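You operate a simulated robot arm through the tools that you are given. There is no shell and no other tool.

You are at the controls of a simulated robot arm. One attempt, no reset.

Task
Leak-test the line with the green connectors at the card's pressure, then stand both ends back in their block.
Fine: one end in each port of the leak tester; wait for the result.
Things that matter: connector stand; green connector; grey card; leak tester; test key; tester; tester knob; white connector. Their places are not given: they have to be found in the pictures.

The check looks at the end state, three seconds after you hand in, the way a careful person would. Anything else that was tipped, shoved, dropped, spilled or broken makes it a failure.

Robot
A 7-joint arm with a two-finger parallel gripper, fixed in place. Base frame: the origin is on the floor under the middle of its stand, x ahead of it, y to its left, z up; the work surface is at about z = 900. Readings come in mm, rad, newtons and seconds.
It reaches about 1247 mm from its shoulder. Its first joint turns from -2.304 to 2.304 rad. Payload 3.91 kg.
The TCP is the grasp point between the finger pads, 30 mm short of the fingertips. In the tool frame z runs along the fingers and y along their closing line. The gripper opens to 110 mm. The fingers are 20 mm wide and 10 mm thick; the gripper's body (48 by 112 mm) begins 55 mm behind the TCP.
Orientation is that of the tool frame in the base frame, as a unit quaternion [w, x, y, z]. With the fingers straight down and closing along the base's y, the tool's x points along the base's -x, its y along +y and its z along -z.

Tools
- The arm moves only by the tool step_arm. Its argument "plan" is a list of rows, each a list of 7 numbers: the shift along the tool's x, y, z in mm, then the turn, a rotation vector about the tool's x, y, z in rad, then the gripper command, from -1 (fully open) to 1 (shut), values between in proportion. In form: [[x, y, z, rx, ry, rz, fingers], ...]. A call has 1 to 20 rows; each row is the pose to reach, as a shift and turn from the pose commanded when the call began, along the tool's axes at that moment. A row lasts 0.2 s, in which the tool goes at most 50 mm and 0.15 rad; a call with a longer step from one row to the next is refused whole, and so is a gripper value outside its range. Where a pose cannot be reached the arm comes as near as it can. A force on the tool above 40 N (or 10 N above the force at the start of the call, whichever is more), or a blocked arm, ends the call early, and 0.2 s more pass. The fingers move at their own pace (about 108 mm/s each) and stop on an object; they squeeze with about 38 N. The grip force told is the motor's: it shows also when the fingers shut on nothing. Time passes only in rows, and 0.2 s behind the last, so rows that repeat a pose let the fingers close. The reply holds the time, the measured pose of the TCP, the force on the tool along the base axes, the opening and the grip force, in the units named above and with some noise, with the torque about the TCP (base axes, N m) and any sound that the robot's microphone picked up.
- Cameras (640 x 400 px; columns grow to the right, rows downward): "scene" is fixed at [47.7, 498.3, 1484.9]; the picture's right is [0.61, -0.79, 0.00], its down [-0.65, -0.51, -0.56] and it looks along [0.45, 0.35, -0.83] (base axes); focal length 351 px, centre (320, 200). "wrist" rides on the gripper at [72, 17, -103] in the tool frame; the picture's right is [-0.23, 0.97, 0.00], its down [-0.76, -0.18, -0.62] and it looks along [-0.61, -0.14, 0.78] (tool axes); focal length 222 px, centre (320, 200).
- snapshot(camera): a new picture of that camera. It takes no simulated time.
- probe_pixels(camera, pixels): for up to 12 pixels [column, row] of the newest picture of that camera ("zoom" is the newest enlarged one), the place [x, y, z] in the base frame of the surface seen there, good to about 3 mm. It takes no simulated time.
- enlarge(camera, box): a new picture of the part [left, top, right, bottom] of that camera's present view, enlarged. It takes no simulated time.
- hand_in(): hands the job in; it is judged then, once.

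Leave the gripper open and the arm clear of the work at the hand-in unless told otherwise.

The tools are called after ">>>" as name(argument=value, ...) on one line, values as JSON. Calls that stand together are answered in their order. step_arm: Moves the arm, as the interface text tells. Its arguments: {"type":"object","properties":{"plan":{"type":"array","items":{"type":"array","items":{"type":"number"}}}},"required":["plan"]} The other tools are called the same way: snapshot (camera) takes a picture; probe_pixels (camera, pixels) gives the place of the surface under pixels of a picture; enlarge (camera, box) takes an enlarged picture of a part of a camera's view; hand_in () hands the job in.

At the start:

```text
time_s: 0.0
tcp_pos: [377.2, 620.9, 1161.5]
ee_rot: [0.0, 0.0, 1.0, 0.0]
ft_force: [-0.5, -0.7, 0.2]
wrist_torque: [-0.01, 0.02, -0.04]
opening: 109.8
gripper_force: 0.0
```

scene: 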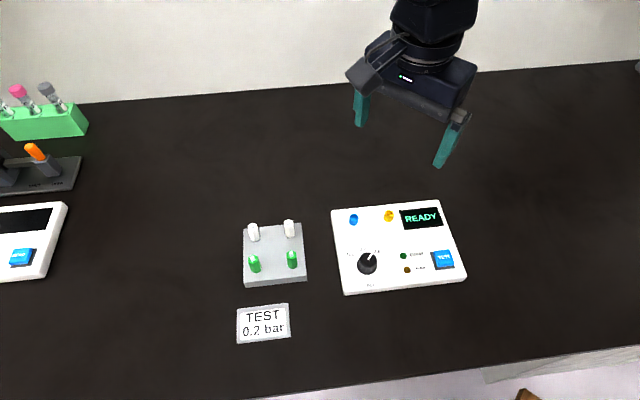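
wrist: 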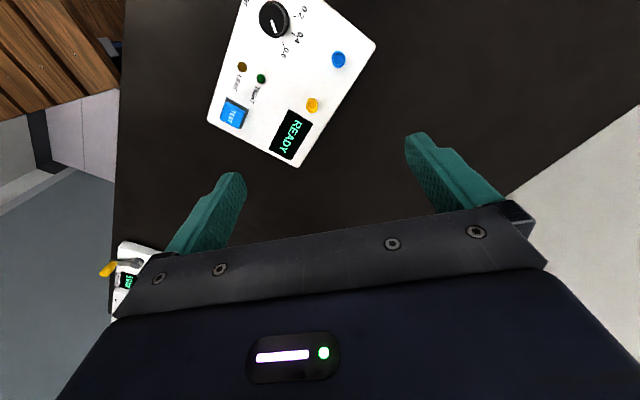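

I see a grey stand holding two white and two green connectors near (273,255), a card reading "TEST 0.2 bar" at (263,323), and the tester near (398,247). I'll enlarge the stand and the tester to see more detail.

>>> enlarge(camera="scene", box=[325, 190, 475, 300])

>>> enlarge(camera="scene", box=[225, 205, 325, 350])

>>> enlarge(camera="wrist", box=[200, 0, 400, 170])

```text
3.64 times, centred on (400, 245) of scene
```

zoom: 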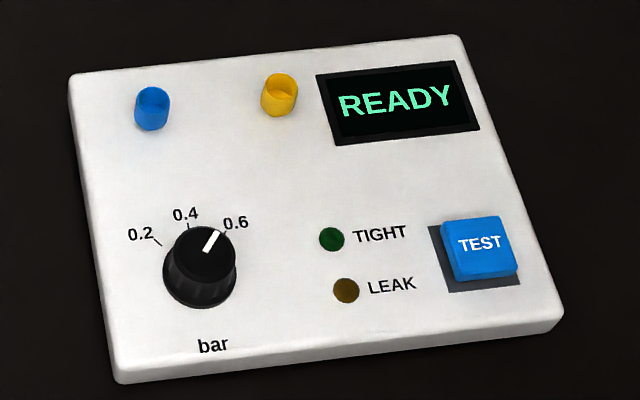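

```text
2.76 times, centred on (275, 278) of scene
```

zoom: 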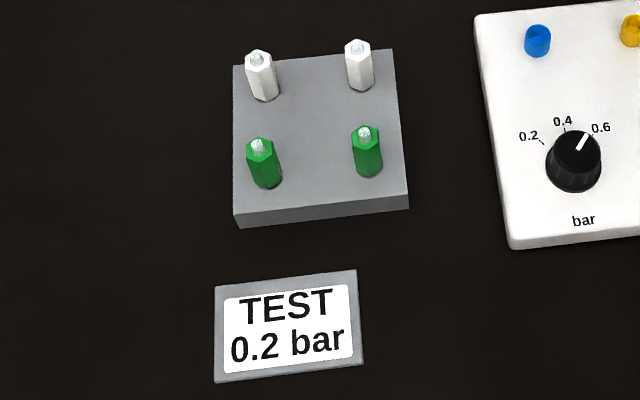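

```text
2.35 times, centred on (300, 85) of wrist
```

zoom: 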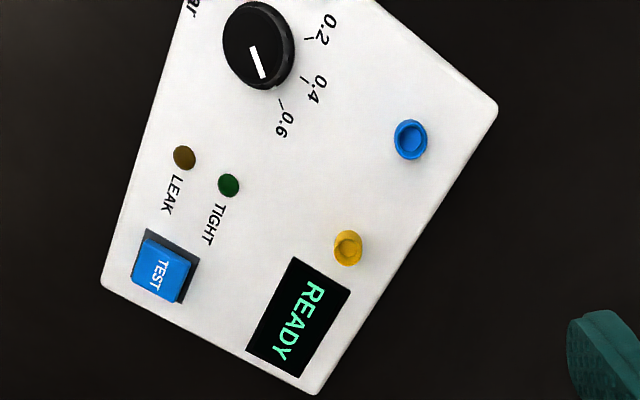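

The card says 0.2 bar and the knob points at 0.6. I'll probe the main features in the scene picture: stand connectors, stand corners, ports, knob, key, and tester corners.

>>> enlarge(camera="scene", box=[325, 190, 475, 300])

>>> probe_pixels(camera="zoom", pixels=[[152, 95], [280, 82], [203, 243], [208, 238], [220, 330], [480, 240], [75, 80], [460, 40], [560, 310], [120, 375], [155, 240], [188, 226]])

>>> probe_pixels(camera="scene", pixels=[[253, 258], [254, 266], [291, 253], [293, 262], [252, 226], [254, 234], [288, 222], [290, 231], [273, 245], [245, 230], [302, 225], [305, 276]])

```text
3.64 times, centred on (400, 245) of scene
```

zoom: 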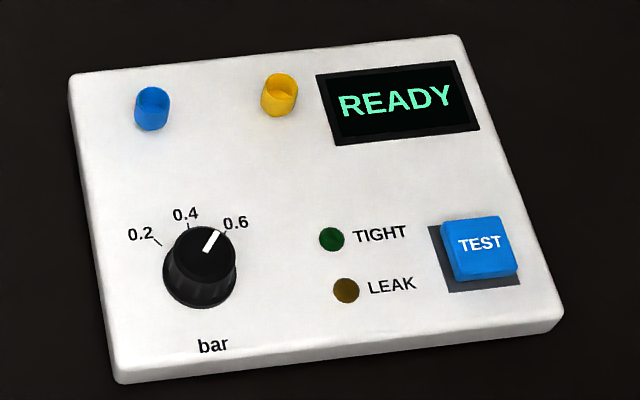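

```text
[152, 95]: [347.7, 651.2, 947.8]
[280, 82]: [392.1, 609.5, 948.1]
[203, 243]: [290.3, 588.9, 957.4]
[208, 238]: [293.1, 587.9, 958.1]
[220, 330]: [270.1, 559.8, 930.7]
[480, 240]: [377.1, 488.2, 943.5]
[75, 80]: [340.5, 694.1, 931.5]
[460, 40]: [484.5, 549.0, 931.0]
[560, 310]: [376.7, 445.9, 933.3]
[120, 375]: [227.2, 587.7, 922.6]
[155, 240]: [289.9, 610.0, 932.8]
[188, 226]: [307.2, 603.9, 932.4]
```

```text
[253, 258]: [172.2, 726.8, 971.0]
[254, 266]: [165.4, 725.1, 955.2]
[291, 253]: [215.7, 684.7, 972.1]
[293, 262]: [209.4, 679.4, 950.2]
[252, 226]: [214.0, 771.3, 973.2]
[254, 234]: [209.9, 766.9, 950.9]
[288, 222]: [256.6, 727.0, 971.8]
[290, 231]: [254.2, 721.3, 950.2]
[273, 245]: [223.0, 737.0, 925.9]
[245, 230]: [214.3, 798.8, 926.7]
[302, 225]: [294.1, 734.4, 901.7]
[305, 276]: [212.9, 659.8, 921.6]
```

The tester panel is at z≈931 and turned about 45° in the base frame. The stand top is at z≈926, with the connectors on a 60 mm square. I'll probe the objects at the left edge so I can keep clear of them, and the card.

>>> probe_pixels(camera="scene", pixels=[[36, 150], [45, 90], [18, 90], [80, 125], [50, 250], [60, 205], [40, 170], [78, 160], [263, 323], [238, 310], [288, 305], [30, 225]])

>>> enlarge(camera="scene", box=[0, 70, 110, 300])

```text
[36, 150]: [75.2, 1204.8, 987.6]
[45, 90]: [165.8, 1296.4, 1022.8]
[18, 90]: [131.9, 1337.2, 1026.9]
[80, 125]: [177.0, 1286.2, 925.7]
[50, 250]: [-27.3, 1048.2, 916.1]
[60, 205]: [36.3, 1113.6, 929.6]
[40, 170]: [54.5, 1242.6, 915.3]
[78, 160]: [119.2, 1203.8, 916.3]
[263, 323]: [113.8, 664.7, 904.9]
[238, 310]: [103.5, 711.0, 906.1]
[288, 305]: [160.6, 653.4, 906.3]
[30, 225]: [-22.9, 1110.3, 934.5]
```

```text
1.74 times, centred on (55, 185) of scene
```

zoom: 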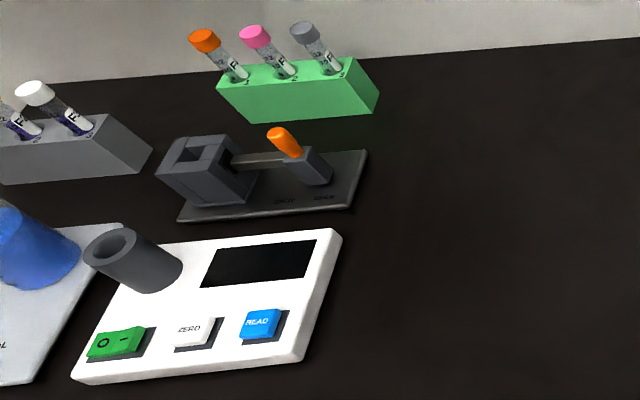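

Everything at the left lies beyond y≈1000, so it's out of my working area. Next I'll move over the stand with the tool turned 45° to match it, gripper partly closed, and use the wrist camera for a closer look.

>>> step_arm(plan=[[33, 5, 10, 0, 0, -0.098, 0.2], [66, 10, 20, 0, 0, -0.196, 0.2], [100, 16, 30, 0, 0, -0.294, 0.2], [133, 21, 40, 0, 0, -0.393, 0.2], [166, 26, 50, 0, 0, -0.491, 0.2], [200, 32, 60, 0, 0, -0.589, 0.2], [233, 37, 70, 0, 0, -0.687, 0.2], [266, 42, 80, 0, 0, -0.785, 0.2], [266, 42, 80, 0, 0, -0.785, 0.2]])

>>> snapshot(camera="wrist")

>>> snapshot(camera="scene")

```text
time_s: 2.0
tcp_pos: [109.5, 664.6, 1082.4]
ee_rot: [0.0, -0.383, 0.924, 0.0]
ft_force: [0.6, -0.1, -0.2]
wrist_torque: [0.01, -0.01, -0.02]
opening: 43.9
gripper_force: 0.0
```

```text
taken
```

wrist: 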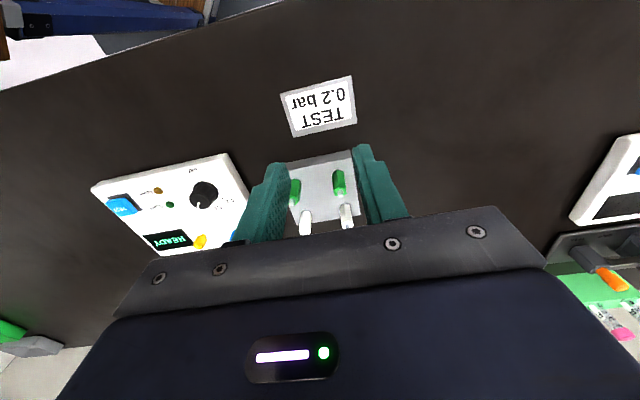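

```text
taken
```

scene: 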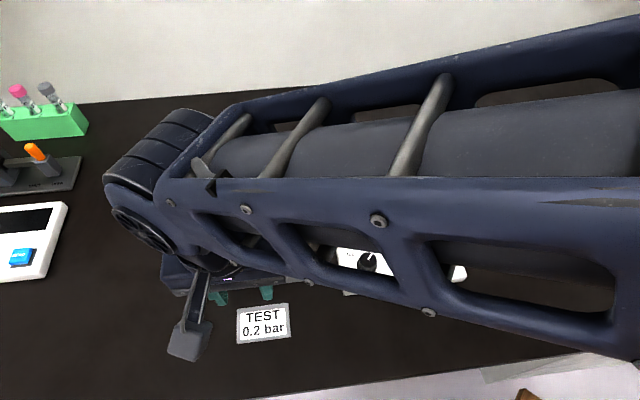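

The wrist view shows the stand between the fingers near (320,190). I'll enlarge it to see the connectors' shape and orientation.

>>> enlarge(camera="wrist", box=[250, 130, 410, 240])

```text
3.64 times, centred on (330, 185) of wrist
```

zoom: 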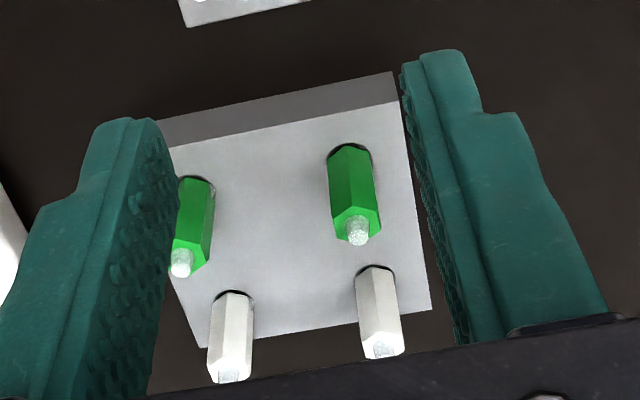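

Each connector has a hexagonal body with a short clear stub on top, and sits in a hole in the stand. I'll probe points on the two green tops, the hole edges and the stand corners.

>>> probe_pixels(camera="zoom", pixels=[[340, 218], [376, 215], [358, 232], [350, 238], [335, 150], [368, 150], [358, 175], [190, 250], [180, 262], [197, 245], [208, 245], [205, 200]])

>>> probe_pixels(camera="zoom", pixels=[[393, 104], [428, 306], [205, 342], [180, 145], [380, 347], [360, 230], [180, 272], [232, 374], [380, 352], [300, 250], [352, 145], [380, 268]])

```text
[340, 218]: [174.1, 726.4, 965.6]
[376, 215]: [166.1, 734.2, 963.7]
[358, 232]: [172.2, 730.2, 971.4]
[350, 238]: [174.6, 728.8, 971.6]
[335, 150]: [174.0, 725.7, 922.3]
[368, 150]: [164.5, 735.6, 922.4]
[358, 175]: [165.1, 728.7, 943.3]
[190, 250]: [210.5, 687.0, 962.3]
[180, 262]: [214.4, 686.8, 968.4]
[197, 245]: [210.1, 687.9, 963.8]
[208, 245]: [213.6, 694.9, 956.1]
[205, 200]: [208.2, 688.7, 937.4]
```

```text
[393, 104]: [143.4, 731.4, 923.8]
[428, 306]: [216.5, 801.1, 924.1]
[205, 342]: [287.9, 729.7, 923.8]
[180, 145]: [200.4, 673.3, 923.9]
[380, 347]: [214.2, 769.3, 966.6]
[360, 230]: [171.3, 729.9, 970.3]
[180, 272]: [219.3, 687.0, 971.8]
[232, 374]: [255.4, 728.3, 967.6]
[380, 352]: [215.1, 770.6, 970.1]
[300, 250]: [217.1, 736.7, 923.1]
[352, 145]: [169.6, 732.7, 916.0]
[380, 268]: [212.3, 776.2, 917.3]
```

From the enlarged view, the hex flats face along the (1,1) direction, with vertices along the row. A grip across flats therefore needs the tool at a base yaw of about +15° (or -45°). Next I'll turn to +15° and look closely at the tester's ports from above.

>>> step_arm(plan=[[-21, -29, 3, 0, 0, 0.065, 0.2], [-43, -58, 6, 0, 0, 0.131, 0.2], [-64, -87, 8, 0, 0, 0.196, 0.2], [-85, -117, 11, 0, 0, 0.262, 0.2], [-106, -146, 14, 0, 0, 0.327, 0.2], [-128, -175, 17, 0, 0, 0.393, 0.2], [-149, -204, 20, 0, 0, 0.458, 0.2], [-170, -233, 22, 0, 0, 0.5236, 0.2], [-170, -233, 22, 0, 0, 0.5236, 0.2]])

>>> snapshot(camera="wrist")

>>> snapshot(camera="scene")

>>> enlarge(camera="scene", box=[235, 210, 315, 290])

```text
time_s: 4.0
tcp_pos: [396.2, 618.4, 1061.1]
ee_rot: [0.0, -0.129, 0.992, 0.0]
ft_force: [0.1, -0.3, -0.1]
wrist_torque: [0.0, 0.03, -0.03]
opening: 44.0
gripper_force: 0.1
```

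```text
taken
```

wrist: 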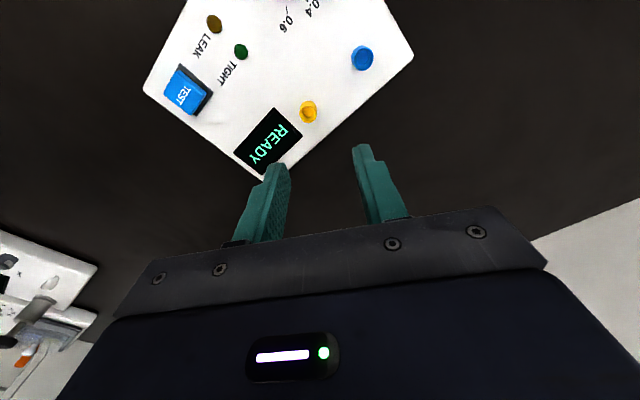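

```text
taken
```

scene: 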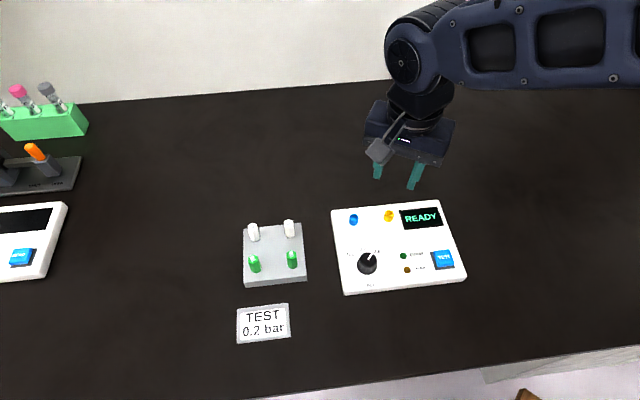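

```text
5.00 times, centred on (275, 250) of scene
```

zoom: 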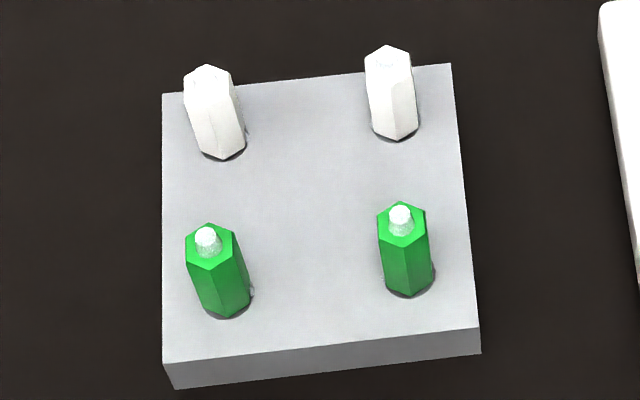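

The 5x scene zoom seems to show hex vertices pointing along the other axis, so I'll check that with a closer wrist view later. First I'll zoom on the ports, visible at (362,58) and (308,112) in the wrist view.

>>> enlarge(camera="wrist", box=[270, 20, 400, 140])

>>> probe_pixels(camera="wrist", pixels=[[362, 58], [308, 112], [186, 90], [409, 55], [148, 91], [264, 178], [240, 51], [213, 23]])

```text
3.33 times, centred on (335, 80) of wrist
```

zoom: 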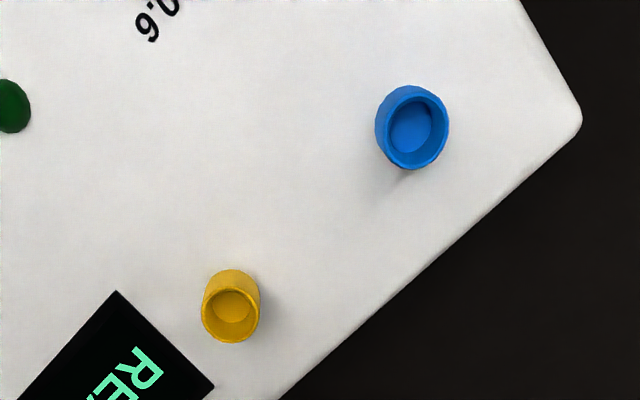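

```text
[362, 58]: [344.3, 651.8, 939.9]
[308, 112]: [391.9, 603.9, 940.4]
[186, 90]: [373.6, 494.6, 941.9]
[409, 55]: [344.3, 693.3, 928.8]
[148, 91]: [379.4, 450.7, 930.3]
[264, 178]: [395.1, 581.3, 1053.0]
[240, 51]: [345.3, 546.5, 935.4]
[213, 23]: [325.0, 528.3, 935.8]
```

I see both ports as open cups: blue at zoom (412,128), yellow at (231,312). I'll probe their rims and floors to get exact centres.

>>> probe_pixels(camera="zoom", pixels=[[446, 128], [386, 135], [415, 166], [415, 91], [410, 130], [438, 104], [231, 340], [257, 315], [204, 317], [231, 290], [232, 307], [390, 155]])

```text
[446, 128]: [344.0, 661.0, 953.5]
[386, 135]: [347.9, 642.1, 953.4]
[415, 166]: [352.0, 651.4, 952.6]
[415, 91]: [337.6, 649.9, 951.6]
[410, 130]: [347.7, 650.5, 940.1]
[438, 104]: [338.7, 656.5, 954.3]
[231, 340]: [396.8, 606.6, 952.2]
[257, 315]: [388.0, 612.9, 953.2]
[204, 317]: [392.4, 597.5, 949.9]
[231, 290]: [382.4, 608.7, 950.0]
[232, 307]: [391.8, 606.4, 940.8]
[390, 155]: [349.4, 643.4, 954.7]
```

The port rims are at z≈953 with floors at z≈940: blue near (345.5,651), yellow near (390,606.5). Next I'll go back over the stand at yaw -15° for a close look at the green connectors, to settle how their hex flats lie.

>>> step_arm(plan=[[28, 20, 0, 0, 0, 0.087, 0.2], [55, 40, 0, 0, 0, 0.175, 0.2], [83, 60, 0, 0, 0, 0.262, 0.2], [111, 79, 0, 0, 0, 0.349, 0.2], [138, 99, 0, 0, 0, 0.436, 0.2], [166, 119, 0, 0, 0, 0.5236, 0.2], [166, 119, 0, 0, 0, 0.5236, 0.2]])

>>> snapshot(camera="wrist")

>>> enlarge(camera="wrist", box=[250, 50, 390, 170])

```text
time_s: 5.6
tcp_pos: [204.2, 691.0, 1059.8]
ee_rot: [-0.001, 0.131, 0.991, 0.0]
ft_force: [0.2, 0.2, 0.5]
wrist_torque: [-0.02, 0.04, 0.03]
opening: 43.8
gripper_force: 0.0
```

```text
taken
```

wrist: 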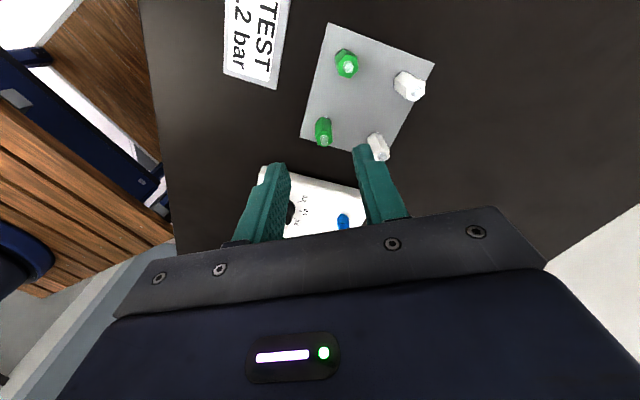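

```text
3.33 times, centred on (320, 110) of wrist
```

zoom: 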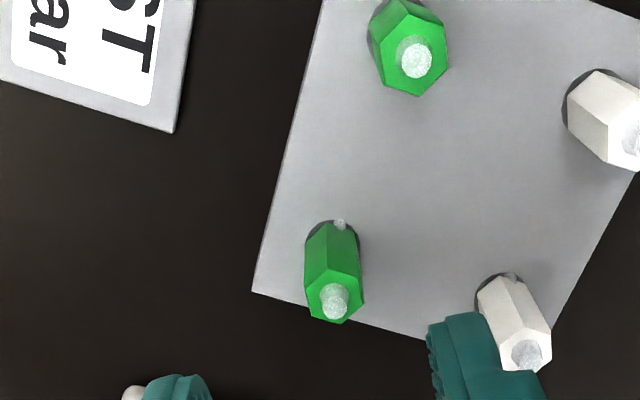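

I'll zoom further on the upper green connector at (346,62) and the lower at (324,131) to see the hex tops.

>>> enlarge(camera="wrist", box=[322, 40, 372, 85])

>>> enlarge(camera="wrist", box=[300, 100, 350, 155])

```text
8.89 times, centred on (347, 62) of wrist
```

zoom: 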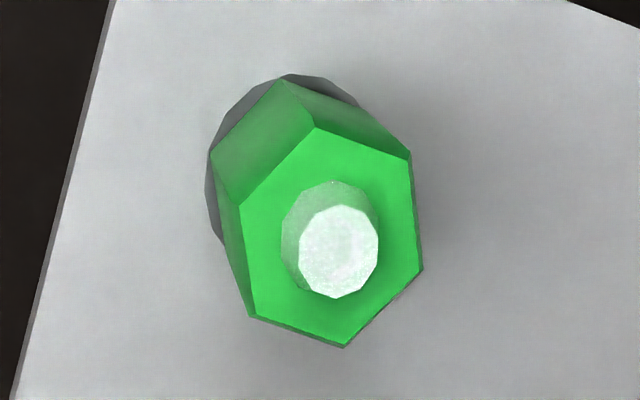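

```text
7.27 times, centred on (325, 128) of wrist
```

zoom: 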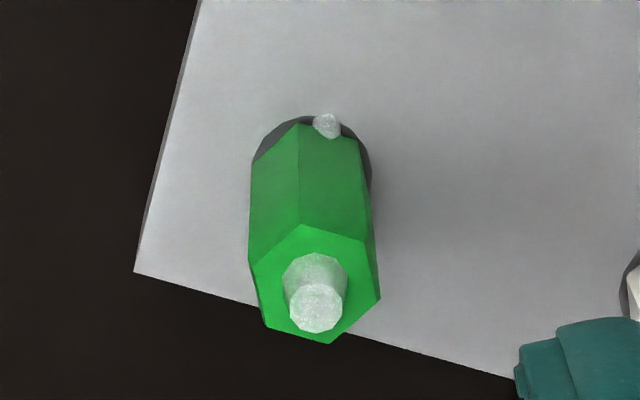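

The enlarged view of the upper connector settles it: the flats' normals lie along the stand row (-45°), and so also along 75°. Yaw -15° (closing along 75°) grips across flats, which is where I am now. I'll probe many points on this hex top and average them to get its centre.

>>> enlarge(camera="wrist", box=[322, 40, 372, 85])

>>> probe_pixels(camera="zoom", pixels=[[248, 207], [412, 268], [315, 138], [344, 338], [403, 162], [256, 310], [338, 250], [338, 260], [330, 250], [345, 250], [338, 240], [80, 380]])

>>> enlarge(camera="wrist", box=[300, 100, 350, 155])

>>> probe_pixels(camera="zoom", pixels=[[302, 232], [328, 337], [258, 265], [374, 296], [268, 323], [360, 245], [316, 310], [310, 305], [322, 315], [328, 125], [300, 180], [340, 180]])

```text
8.89 times, centred on (347, 62) of wrist
```

zoom: 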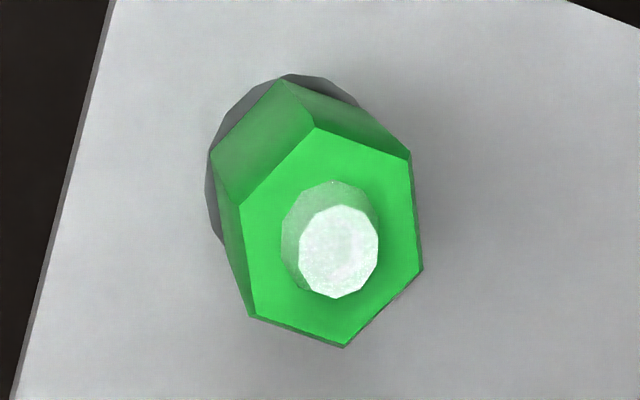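

```text
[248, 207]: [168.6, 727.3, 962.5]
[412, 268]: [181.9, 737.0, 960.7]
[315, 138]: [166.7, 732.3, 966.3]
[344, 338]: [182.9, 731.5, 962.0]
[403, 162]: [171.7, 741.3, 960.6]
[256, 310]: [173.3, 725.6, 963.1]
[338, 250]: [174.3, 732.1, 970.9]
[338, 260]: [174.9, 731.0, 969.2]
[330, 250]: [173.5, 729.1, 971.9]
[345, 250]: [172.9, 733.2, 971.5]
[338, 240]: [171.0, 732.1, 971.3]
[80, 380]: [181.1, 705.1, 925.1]
```

```text
7.27 times, centred on (325, 128) of wrist
```

zoom: 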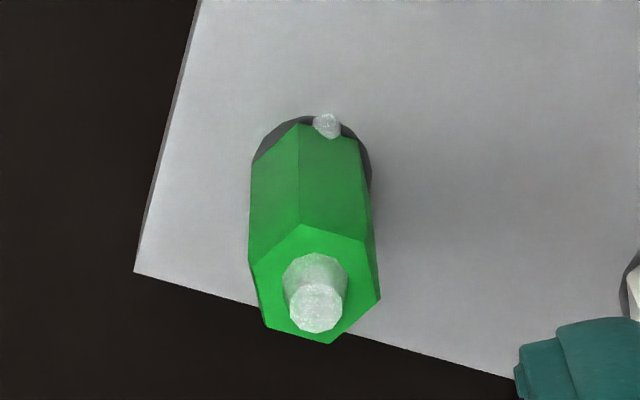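

```text
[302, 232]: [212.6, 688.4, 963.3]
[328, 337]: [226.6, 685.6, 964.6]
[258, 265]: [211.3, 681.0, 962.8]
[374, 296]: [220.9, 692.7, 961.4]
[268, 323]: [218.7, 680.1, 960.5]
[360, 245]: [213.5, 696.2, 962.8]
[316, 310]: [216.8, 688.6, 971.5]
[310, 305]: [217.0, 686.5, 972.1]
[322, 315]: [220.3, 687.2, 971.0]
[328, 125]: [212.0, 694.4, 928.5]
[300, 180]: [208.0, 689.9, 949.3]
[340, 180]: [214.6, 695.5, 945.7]
```

Averaging gives green A at about (173.5,731.5) and green B at about (217.3,687.3). Hex tops are at z≈962, stubs at z≈971. There's a small clear thing at the base of each connector, so I'll zoom on it from the scene camera.

>>> snapshot(camera="scene")

>>> enlarge(camera="scene", box=[240, 248, 270, 274])

>>> enlarge(camera="scene", box=[278, 244, 308, 270])

```text
taken
```

scene: 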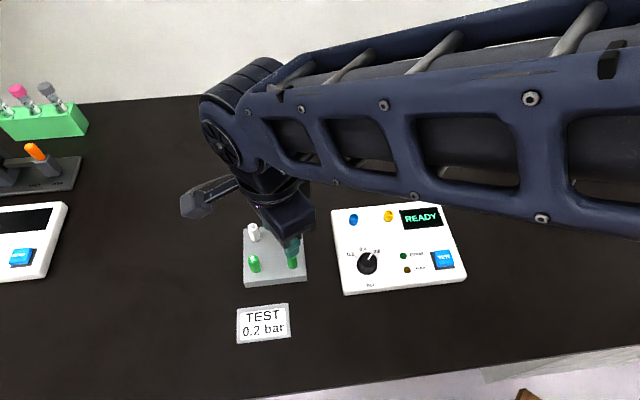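

```text
15.38 times, centred on (255, 261) of scene
```

zoom: 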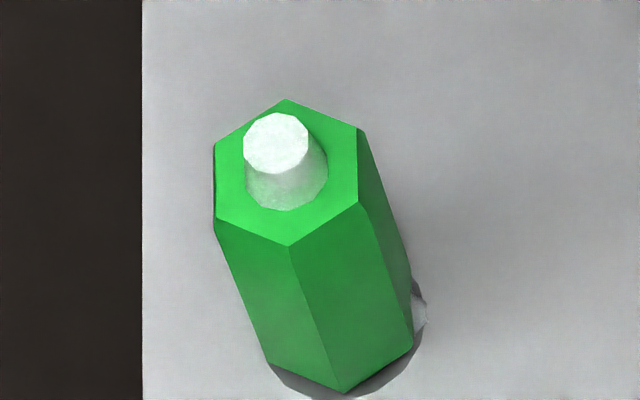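

```text
15.38 times, centred on (293, 257) of scene
```

zoom: 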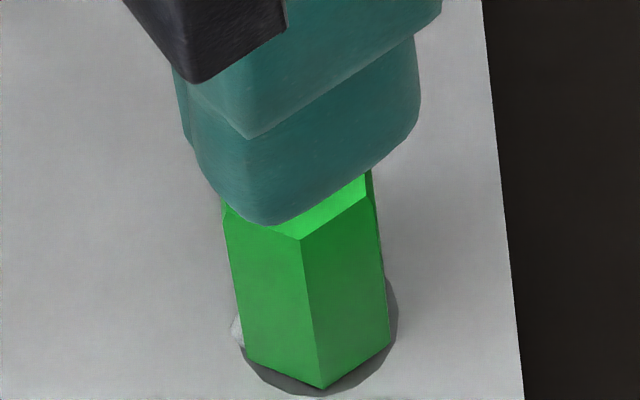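

The clear nubs on A and B face each other along the row and sit just above the stand top. They stay clear of fingers closing along 75°. Next I'll centre over green A at (174,731.3) and come down to TCP z≈1012, with the fingertips still above the stub, then look again.

>>> step_arm(plan=[[20, 15.5, 0, 0, 0, 0, 0.2], [39.6, 31.1, 0, 0, 0, 0, 0.2], [39.6, 31.1, 24, 0, 0, 0, 0.2], [39.6, 31.1, 48, 0, 0, 0, 0.2], [39.6, 31.1, 48, 0, 0, 0, 0.2]])

>>> snapshot(camera="wrist")

>>> enlarge(camera="wrist", box=[240, 80, 400, 200])

```text
time_s: 6.8
tcp_pos: [174.1, 730.3, 1012.1]
ee_rot: [0.0, 0.13, 0.991, 0.0]
ft_force: [-0.1, 0.4, -0.1]
wrist_torque: [0.03, 0.01, 0.01]
opening: 44.0
gripper_force: 0.1
```

```text
taken
```

wrist: 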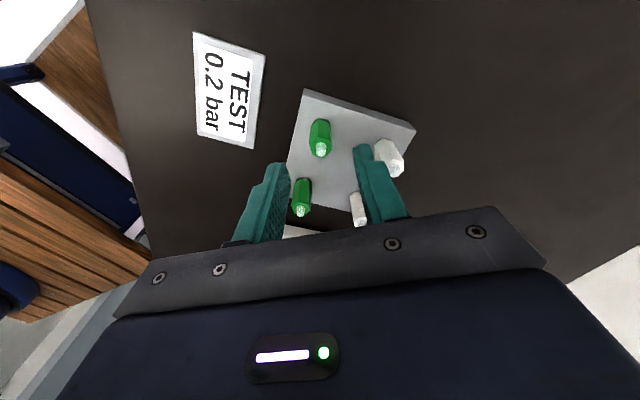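

```text
3.33 times, centred on (320, 140) of wrist
```

zoom: 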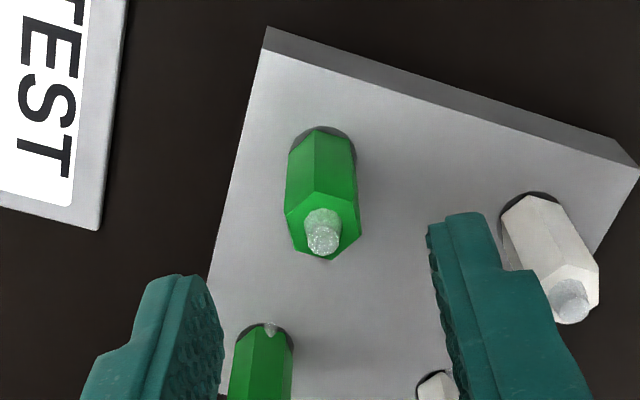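

Green A sits between the fingers within about 2 mm. I'll shift +1 mm in x and +1 mm in y, go down 54 mm so the fingertips stop about 4 mm above the stand, then close on the hex.

>>> step_arm(plan=[[1, 1, 18, 0, 0, 0, 0.2], [1, 1, 36, 0, 0, 0, 0.2], [1, 1, 54, 0, 0, 0, 0.2], [1, 1, 54, 0, 0, 0, 0.2]])

>>> snapshot(camera="wrist")

>>> enlarge(camera="wrist", box=[240, 100, 400, 220])

```text
time_s: 7.8
tcp_pos: [174.0, 730.7, 959.1]
ee_rot: [0.0, 0.13, 0.991, 0.0]
ft_force: [-0.1, 0.3, -0.1]
wrist_torque: [0.0, 0.0, 0.0]
opening: 43.9
gripper_force: 0.1
```

```text
taken
```

wrist: 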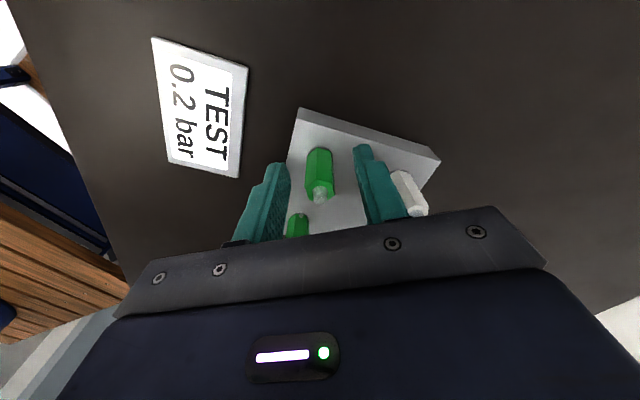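

```text
3.33 times, centred on (320, 160) of wrist
```

zoom: 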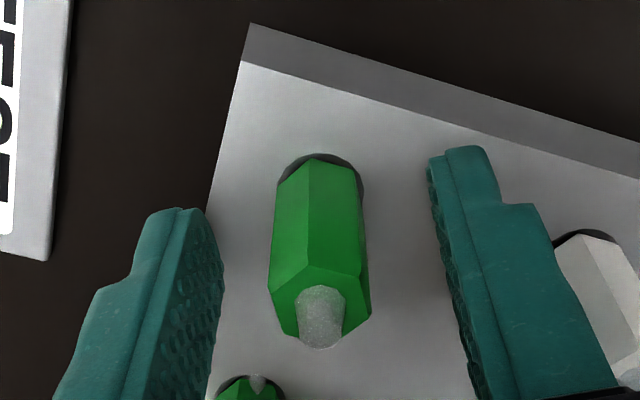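

The hex sits evenly between the pads, so I'm closing the gripper now.

>>> step_arm(plan=[[0, 0, 0, 0, 0, 0, 0.6], [0, 0, 0, 0, 0, 0, 0.9], [0, 0, 0, 0, 0, 0, 1], [0, 0, 0, 0, 0, 0, 1]])

>>> enlarge(camera="wrist", box=[240, 100, 400, 220])

```text
time_s: 8.8
tcp_pos: [174.1, 732.5, 960.0]
ee_rot: [-0.001, 0.131, 0.991, 0.0]
ft_force: [0.6, 1.5, -1.0]
wrist_torque: [0.02, -0.03, 0.01]
opening: 14.5
gripper_force: 37.8
```

```text
3.33 times, centred on (320, 160) of wrist
```

zoom: 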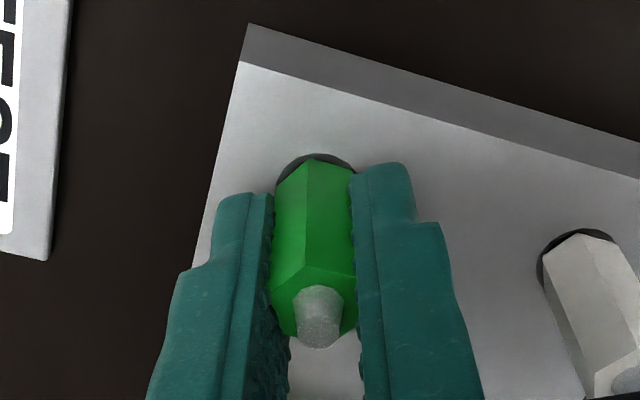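

It's held across flats at 14.5 mm with negligible side force. Seated grip pose to remember: TCP about (174.1,732.5,960). Now I'll lift straight up.

>>> step_arm(plan=[[0, 0, -8, 0, 0, 0, 1], [0, 0, -16, 0, 0, 0, 1], [0, 0, -24, 0, 0, 0, 1], [0, 0, -36, 0, 0, 0, 1], [0, 0, -50, 0, 0, 0, 1], [0, 0, -70, 0, 0, 0, 1], [0, 0, -90, 0, 0, 0, 1], [0, 0, -90, 0, 0, 0, 1]])

>>> snapshot(camera="wrist")

>>> snapshot(camera="scene")

>>> enlarge(camera="scene", box=[220, 190, 320, 300])

>>> enlarge(camera="wrist", box=[240, 100, 400, 220])

```text
time_s: 10.6
tcp_pos: [174.0, 732.2, 1048.3]
ee_rot: [0.0, 0.131, 0.991, 0.001]
ft_force: [-0.5, 0.5, 0.2]
wrist_torque: [0.0, 0.02, 0.02]
opening: 14.5
gripper_force: 38.2
```

```text
taken
```

wrist: 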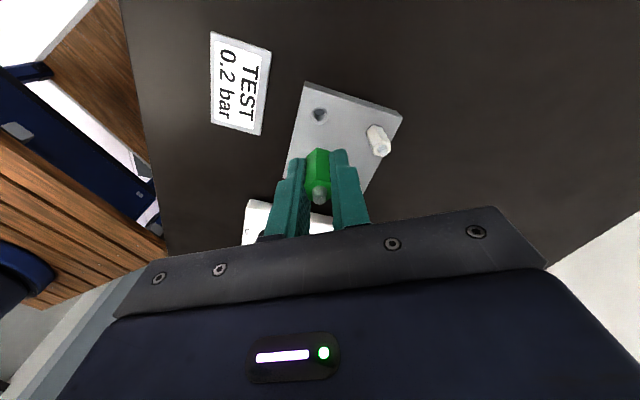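

```text
taken
```

scene: 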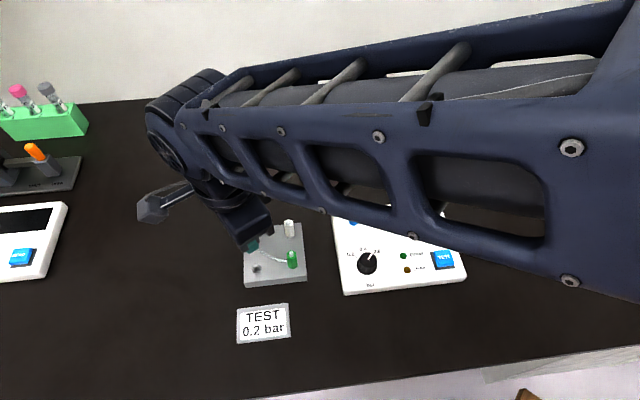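

```text
3.64 times, centred on (270, 245) of scene
```

zoom: 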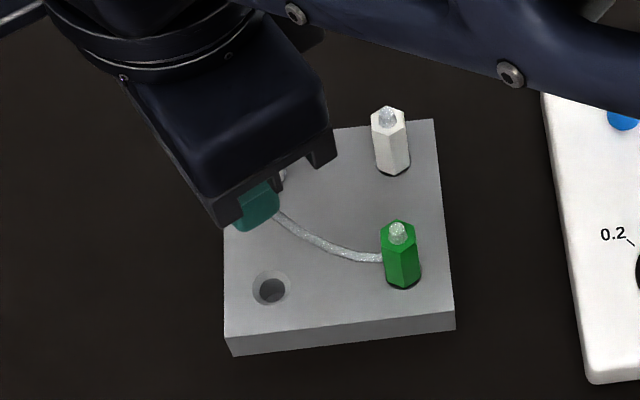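

```text
3.33 times, centred on (320, 160) of wrist
```

zoom: 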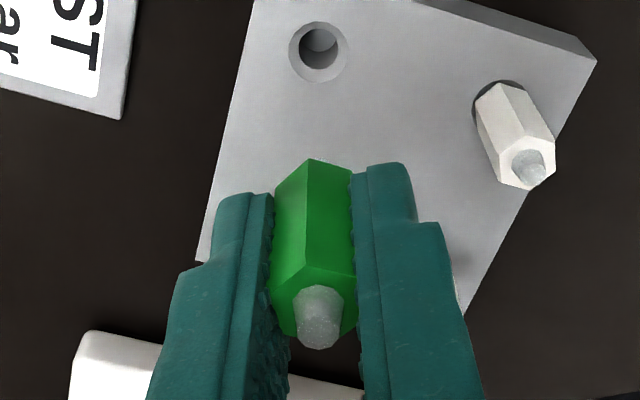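

Lifting A shows a clear tube joining it to B, so the two ends are tied together. I need the tube's length before I carry one end away, so I'll probe along it.

>>> enlarge(camera="scene", box=[240, 230, 310, 280])

```text
8.00 times, centred on (275, 255) of scene
```

zoom: 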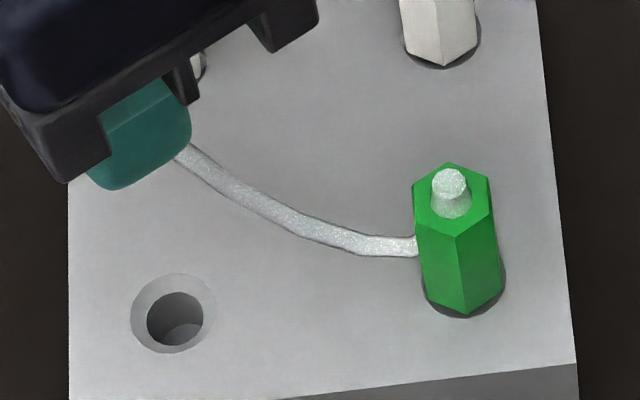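

>>> probe_pixels(camera="zoom", pixels=[[185, 155], [210, 176], [240, 196], [270, 214], [300, 228], [330, 238], [360, 245], [390, 247], [410, 247], [172, 282], [175, 315], [140, 320]])

```text
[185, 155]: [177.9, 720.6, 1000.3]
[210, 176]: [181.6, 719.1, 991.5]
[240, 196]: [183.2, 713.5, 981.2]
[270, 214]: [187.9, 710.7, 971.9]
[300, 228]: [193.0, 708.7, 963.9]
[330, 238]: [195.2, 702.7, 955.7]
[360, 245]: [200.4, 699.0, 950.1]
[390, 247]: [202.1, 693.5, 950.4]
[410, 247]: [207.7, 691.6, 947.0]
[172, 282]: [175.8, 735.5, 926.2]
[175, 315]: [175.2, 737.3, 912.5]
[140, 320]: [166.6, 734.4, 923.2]
```

The tube follows a hanging curve. Fitting it gives a length of only about 112 mm between the connector centres, and the present chord is about 107 mm. Blue port to B in the stand is about 134 mm, so I need to know whether the tube stops me. I'll raise A by just 4 mm and see how much the curve straightens.

>>> step_arm(plan=[[0, 0, -2, 0, 0, 0, 1], [0, 0, -4, 0, 0, 0, 1], [0, 0, -4, 0, 0, 0, 1]])

>>> enlarge(camera="scene", box=[240, 230, 310, 280])

```text
time_s: 11.4
tcp_pos: [175.0, 731.4, 1052.0]
ee_rot: [0.0, 0.13, 0.991, 0.0]
ft_force: [-1.0, 0.6, -0.1]
wrist_torque: [0.0, 0.01, 0.01]
opening: 14.6
gripper_force: 37.3
```

```text
8.00 times, centred on (275, 255) of scene
```

zoom: 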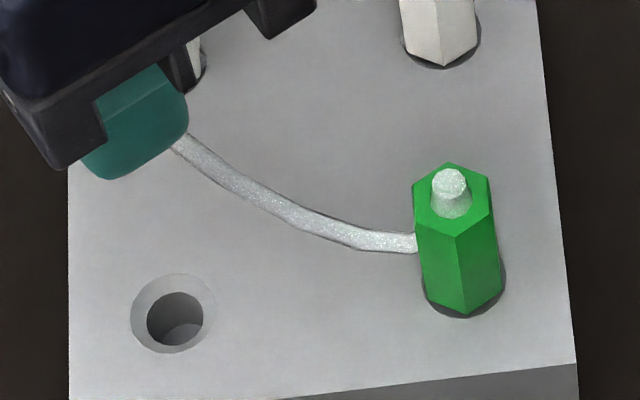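

The sag shrank as expected for a fixed length, so the tube is roughly 115–118 mm. That's too short to take A straight to a port while B is still in the stand. I'll need a halfway stop: set one end upright on the bench in the gap between stand and tester. First I'll carry A over that gap at about (276,674), staying high, and look at the shape of its lower end.

>>> step_arm(plan=[[-22, -6, 0, 0, 0, 0, 1], [-45, -12, 0, 0, 0, 0, 1], [-67, -18, 0, 0, 0, 0, 1], [-90, -24, 0, 0, 0, 0, 1], [-112.5, -29.3, 0, 0, 0, 0, 1], [-112.5, -29.3, 0, 0, 0, 0, 1]])

>>> snapshot(camera="scene")

>>> enlarge(camera="scene", box=[250, 190, 350, 270])

>>> snapshot(camera="wrist")

```text
time_s: 12.8
tcp_pos: [275.2, 674.3, 1053.2]
ee_rot: [0.0, 0.13, 0.991, -0.001]
ft_force: [-0.3, -0.4, 0.0]
wrist_torque: [0.01, 0.0, 0.04]
opening: 14.4
gripper_force: 37.8
```

```text
taken
```

scene: 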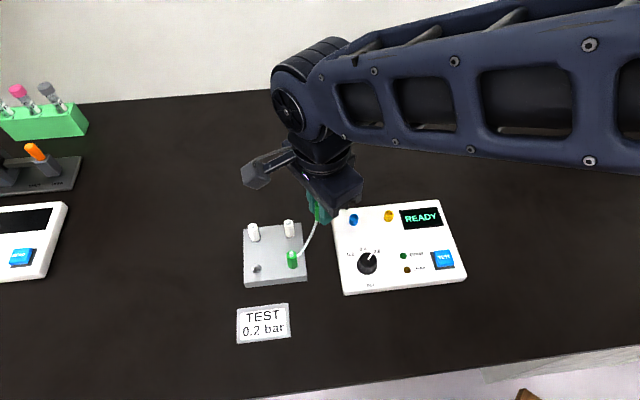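

```text
5.00 times, centred on (300, 230) of scene
```

zoom: 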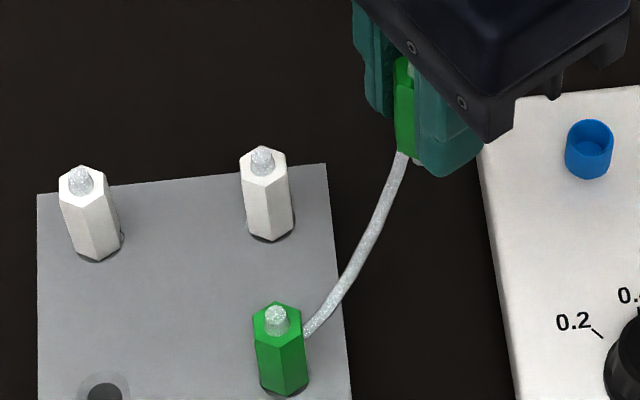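

```text
taken
```

wrist: 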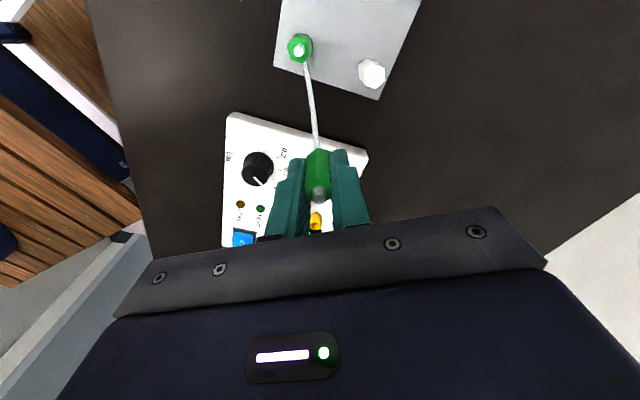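

I'll zoom in on the lower end of A near (331,222) in the scene view to see its plug.

>>> enlarge(camera="scene", box=[315, 195, 350, 235])

>>> enlarge(camera="wrist", box=[270, 100, 370, 220])

```text
10.00 times, centred on (332, 215) of scene
```

zoom: 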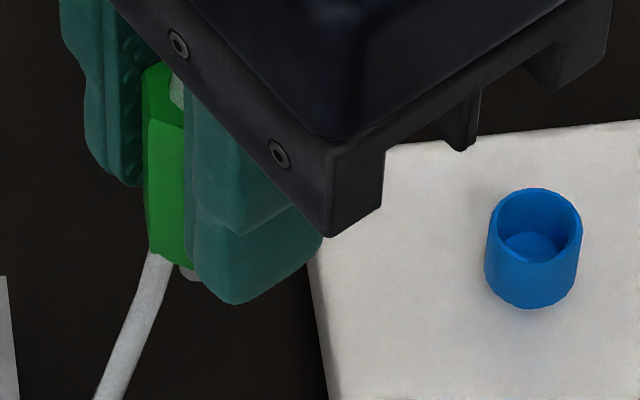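

```text
3.33 times, centred on (320, 160) of wrist
```

zoom: 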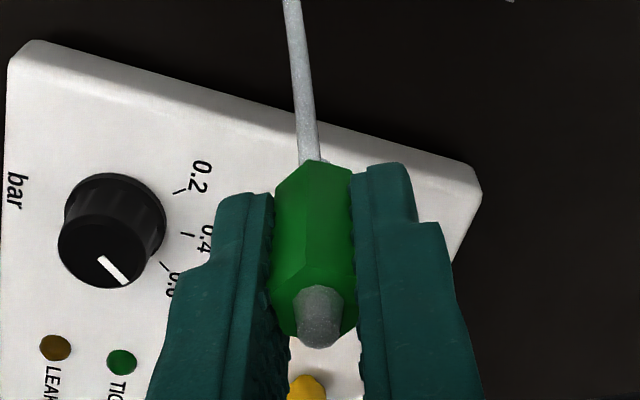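

Below the hex there's a short grey plug that should stand flat. I'll bring A down in the middle of the gap at (273,672), first to TCP z≈966, then slowly until I feel the bench.

>>> step_arm(plan=[[1.5, -2.8, 15, 0, 0, 0, 1], [1.5, -2.8, 35, 0, 0, 0, 1], [1.5, -2.8, 55, 0, 0, 0, 1], [1.5, -2.8, 72, 0, 0, 0, 1], [1.5, -2.8, 82, 0, 0, 0, 1], [1.5, -2.8, 87, 0, 0, 0, 1], [1.5, -2.8, 87, 0, 0, 0, 1]])

>>> snapshot(camera="scene")

>>> enlarge(camera="scene", box=[285, 215, 345, 260])

>>> snapshot(camera="wrist")

>>> enlarge(camera="wrist", box=[240, 80, 400, 220])

```text
time_s: 14.4
tcp_pos: [272.4, 671.4, 965.0]
ee_rot: [0.0, 0.13, 0.991, 0.0]
ft_force: [0.2, 0.3, 0.1]
wrist_torque: [-0.03, -0.01, 0.01]
opening: 14.5
gripper_force: 38.1
```

```text
taken
```

scene: 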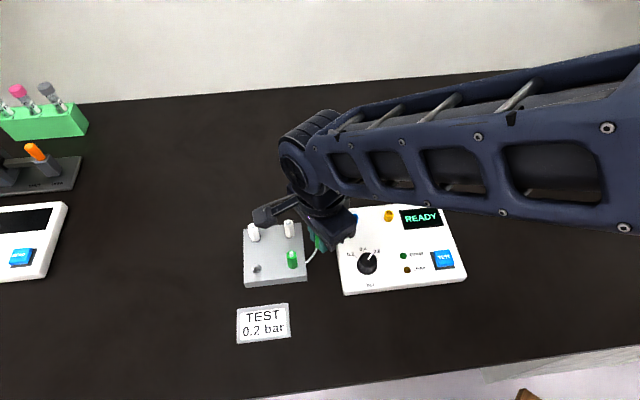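

```text
8.89 times, centred on (315, 238) of scene
```

zoom: 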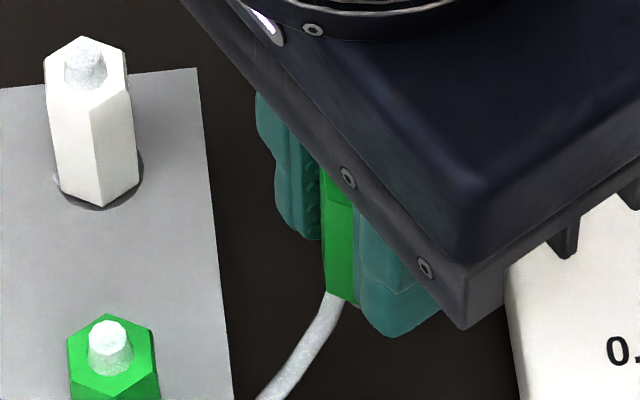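

```text
taken
```

wrist: 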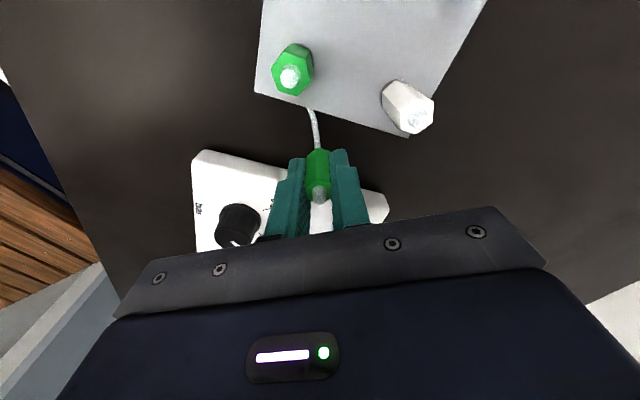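

```text
2.86 times, centred on (320, 150) of wrist
```

zoom: 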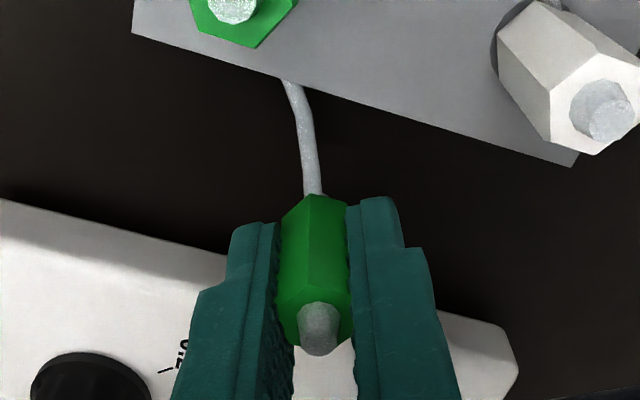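

No contact yet and the fingers are clear of both the stand and the tester. I'll lower 3 mm at a time and watch the vertical force.

>>> step_arm(plan=[[0, 0, 1, 0, 0, 0, 1], [0, 0, 2, 0, 0, 0, 1], [0, 0, 3, 0, 0, 0, 1], [0, 0, 3, 0, 0, 0, 1]])

>>> step_arm(plan=[[0, 0, 1, 0, 0, 0, 1], [0, 0, 2, 0, 0, 0, 1], [0, 0, 2, 0, 0, 0, 1]])

```text
time_s: 15.4
tcp_pos: [273.3, 672.1, 962.9]
ee_rot: [0.0, 0.13, 0.991, 0.0]
ft_force: [0.1, 0.0, -0.7]
wrist_torque: [-0.01, -0.02, -0.03]
opening: 14.5
gripper_force: 38.0
```

```text
time_s: 16.2
tcp_pos: [273.0, 671.8, 960.3]
ee_rot: [0.0, 0.131, 0.991, 0.001]
ft_force: [-0.5, 0.0, -0.2]
wrist_torque: [0.03, 0.0, 0.01]
opening: 14.5
gripper_force: 37.9
```

No contact yet at z≈960, so I'll keep going down in small steps.

>>> step_arm(plan=[[0, 0, 1, 0, 0, 0, 1], [0, 0, 2, 0, 0, 0, 1], [0, 0, 2, 0, 0, 0, 1]])

>>> step_arm(plan=[[0, 0, 1, 0, 0, 0, 1], [0, 0, 2, 0, 0, 0, 1], [0, 0, 2, 0, 0, 0, 1]])

>>> step_arm(plan=[[0, 0, 1, 0, 0, 0, 1], [0, 0, 2, 0, 0, 0, 1], [0, 0, 2, 0, 0, 0, 1]])

```text
time_s: 17.0
tcp_pos: [272.8, 672.3, 958.1]
ee_rot: [0.0, 0.13, 0.991, 0.0]
ft_force: [0.5, 0.2, -0.5]
wrist_torque: [-0.01, -0.01, 0.02]
opening: 14.2
gripper_force: 38.3
```

```text
time_s: 17.8
tcp_pos: [272.4, 672.9, 957.2]
ee_rot: [0.001, 0.13, 0.992, -0.001]
ft_force: [0.3, 0.5, -0.5]
wrist_torque: [0.01, 0.02, -0.02]
opening: 14.4
gripper_force: 38.0
```

```text
time_s: 18.6
tcp_pos: [273.5, 672.6, 954.4]
ee_rot: [0.0, 0.13, 0.991, 0.001]
ft_force: [0.5, -0.4, -0.6]
wrist_torque: [-0.01, 0.03, 0.02]
opening: 14.6
gripper_force: 38.0
```

Still free at z≈954.5, so the plug bottom stood more than 4 mm above the bench when it was in the stand. I'll go on down.

>>> step_arm(plan=[[0, 0, 1, 0, 0, 0, 1], [0, 0, 2, 0, 0, 0, 1], [0, 0, 2, 0, 0, 0, 1]])

>>> step_arm(plan=[[0, 0, 1, 0, 0, 0, 1], [0, 0, 2, 0, 0, 0, 1], [0, 0, 2, 0, 0, 0, 1]])

>>> step_arm(plan=[[0, 0, 1, 0, 0, 0, 1], [0, 0, 2, 0, 0, 0, 1], [0, 0, 2, 0, 0, 0, 1]])

>>> enlarge(camera="scene", box=[285, 215, 345, 260])

```text
time_s: 19.4
tcp_pos: [272.7, 673.0, 952.6]
ee_rot: [0.0, 0.131, 0.991, 0.001]
ft_force: [0.3, -0.2, -0.1]
wrist_torque: [0.0, -0.04, 0.0]
opening: 14.6
gripper_force: 37.8
```

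```text
time_s: 20.2
tcp_pos: [273.0, 672.4, 950.0]
ee_rot: [0.0, 0.131, 0.991, -0.001]
ft_force: [0.5, -0.3, -0.3]
wrist_torque: [0.01, -0.02, 0.02]
opening: 14.3
gripper_force: 38.3
```

```text
time_s: 21.0
tcp_pos: [272.4, 672.2, 949.0]
ee_rot: [0.001, 0.131, 0.991, 0.0]
ft_force: [-0.9, -0.3, 0.3]
wrist_torque: [0.0, 0.0, 0.02]
opening: 14.7
gripper_force: 37.6
```

```text
8.89 times, centred on (315, 238) of scene
```

zoom: 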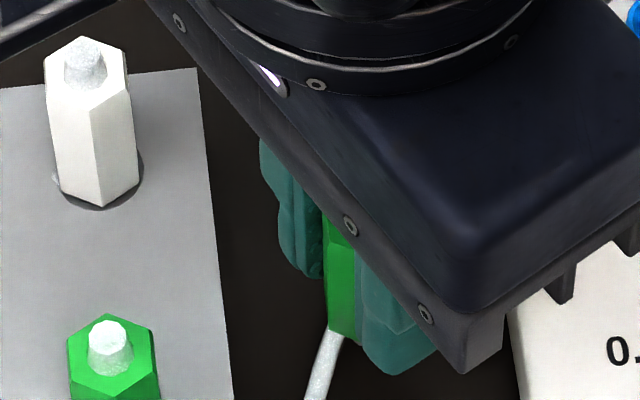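

Commanded z is now about 947.5 with no contact. I'll probe the visible bottom of A's hex to see how far it is from the bench.

>>> probe_pixels(camera="zoom", pixels=[[332, 322], [345, 335], [350, 325], [335, 280], [352, 340], [320, 375], [270, 350], [310, 270]])

```text
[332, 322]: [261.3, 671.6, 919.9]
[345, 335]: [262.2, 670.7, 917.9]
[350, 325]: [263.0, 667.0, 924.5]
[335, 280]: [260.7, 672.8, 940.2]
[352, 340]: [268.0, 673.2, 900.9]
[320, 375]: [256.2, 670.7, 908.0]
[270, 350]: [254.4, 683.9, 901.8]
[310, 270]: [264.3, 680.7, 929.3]
```

The hex bottom is at z≈918 and the plug is somewhere below it. I'll continue in 2 mm steps.

>>> step_arm(plan=[[0, 0, 1, 0, 0, 0, 1], [0, 0, 2, 0, 0, 0, 1], [0, 0, 2, 0, 0, 0, 1]])

>>> step_arm(plan=[[0, 0, 1, 0, 0, 0, 1], [0, 0, 2, 0, 0, 0, 1], [0, 0, 2, 0, 0, 0, 1]])

>>> step_arm(plan=[[0, 0, 1, 0, 0, 0, 1], [0, 0, 2, 0, 0, 0, 1], [0, 0, 2, 0, 0, 0, 1]])

```text
time_s: 21.8
tcp_pos: [272.1, 672.9, 946.6]
ee_rot: [0.0, 0.131, 0.991, 0.001]
ft_force: [-0.3, -0.6, 0.3]
wrist_torque: [-0.01, 0.01, -0.01]
opening: 14.4
gripper_force: 37.7
```

```text
time_s: 22.6
tcp_pos: [273.7, 672.2, 945.6]
ee_rot: [0.0, 0.13, 0.992, 0.0]
ft_force: [-0.3, -1.0, 17.0]
wrist_torque: [-0.1, 0.01, 0.03]
opening: 14.7
gripper_force: 37.9
```

```text
time_s: 23.4
tcp_pos: [273.1, 672.5, 943.4]
ee_rot: [0.0, 0.131, 0.991, 0.001]
ft_force: [1.6, 1.9, 36.6]
wrist_torque: [0.08, -0.04, 0.02]
opening: 14.6
gripper_force: 37.8
```

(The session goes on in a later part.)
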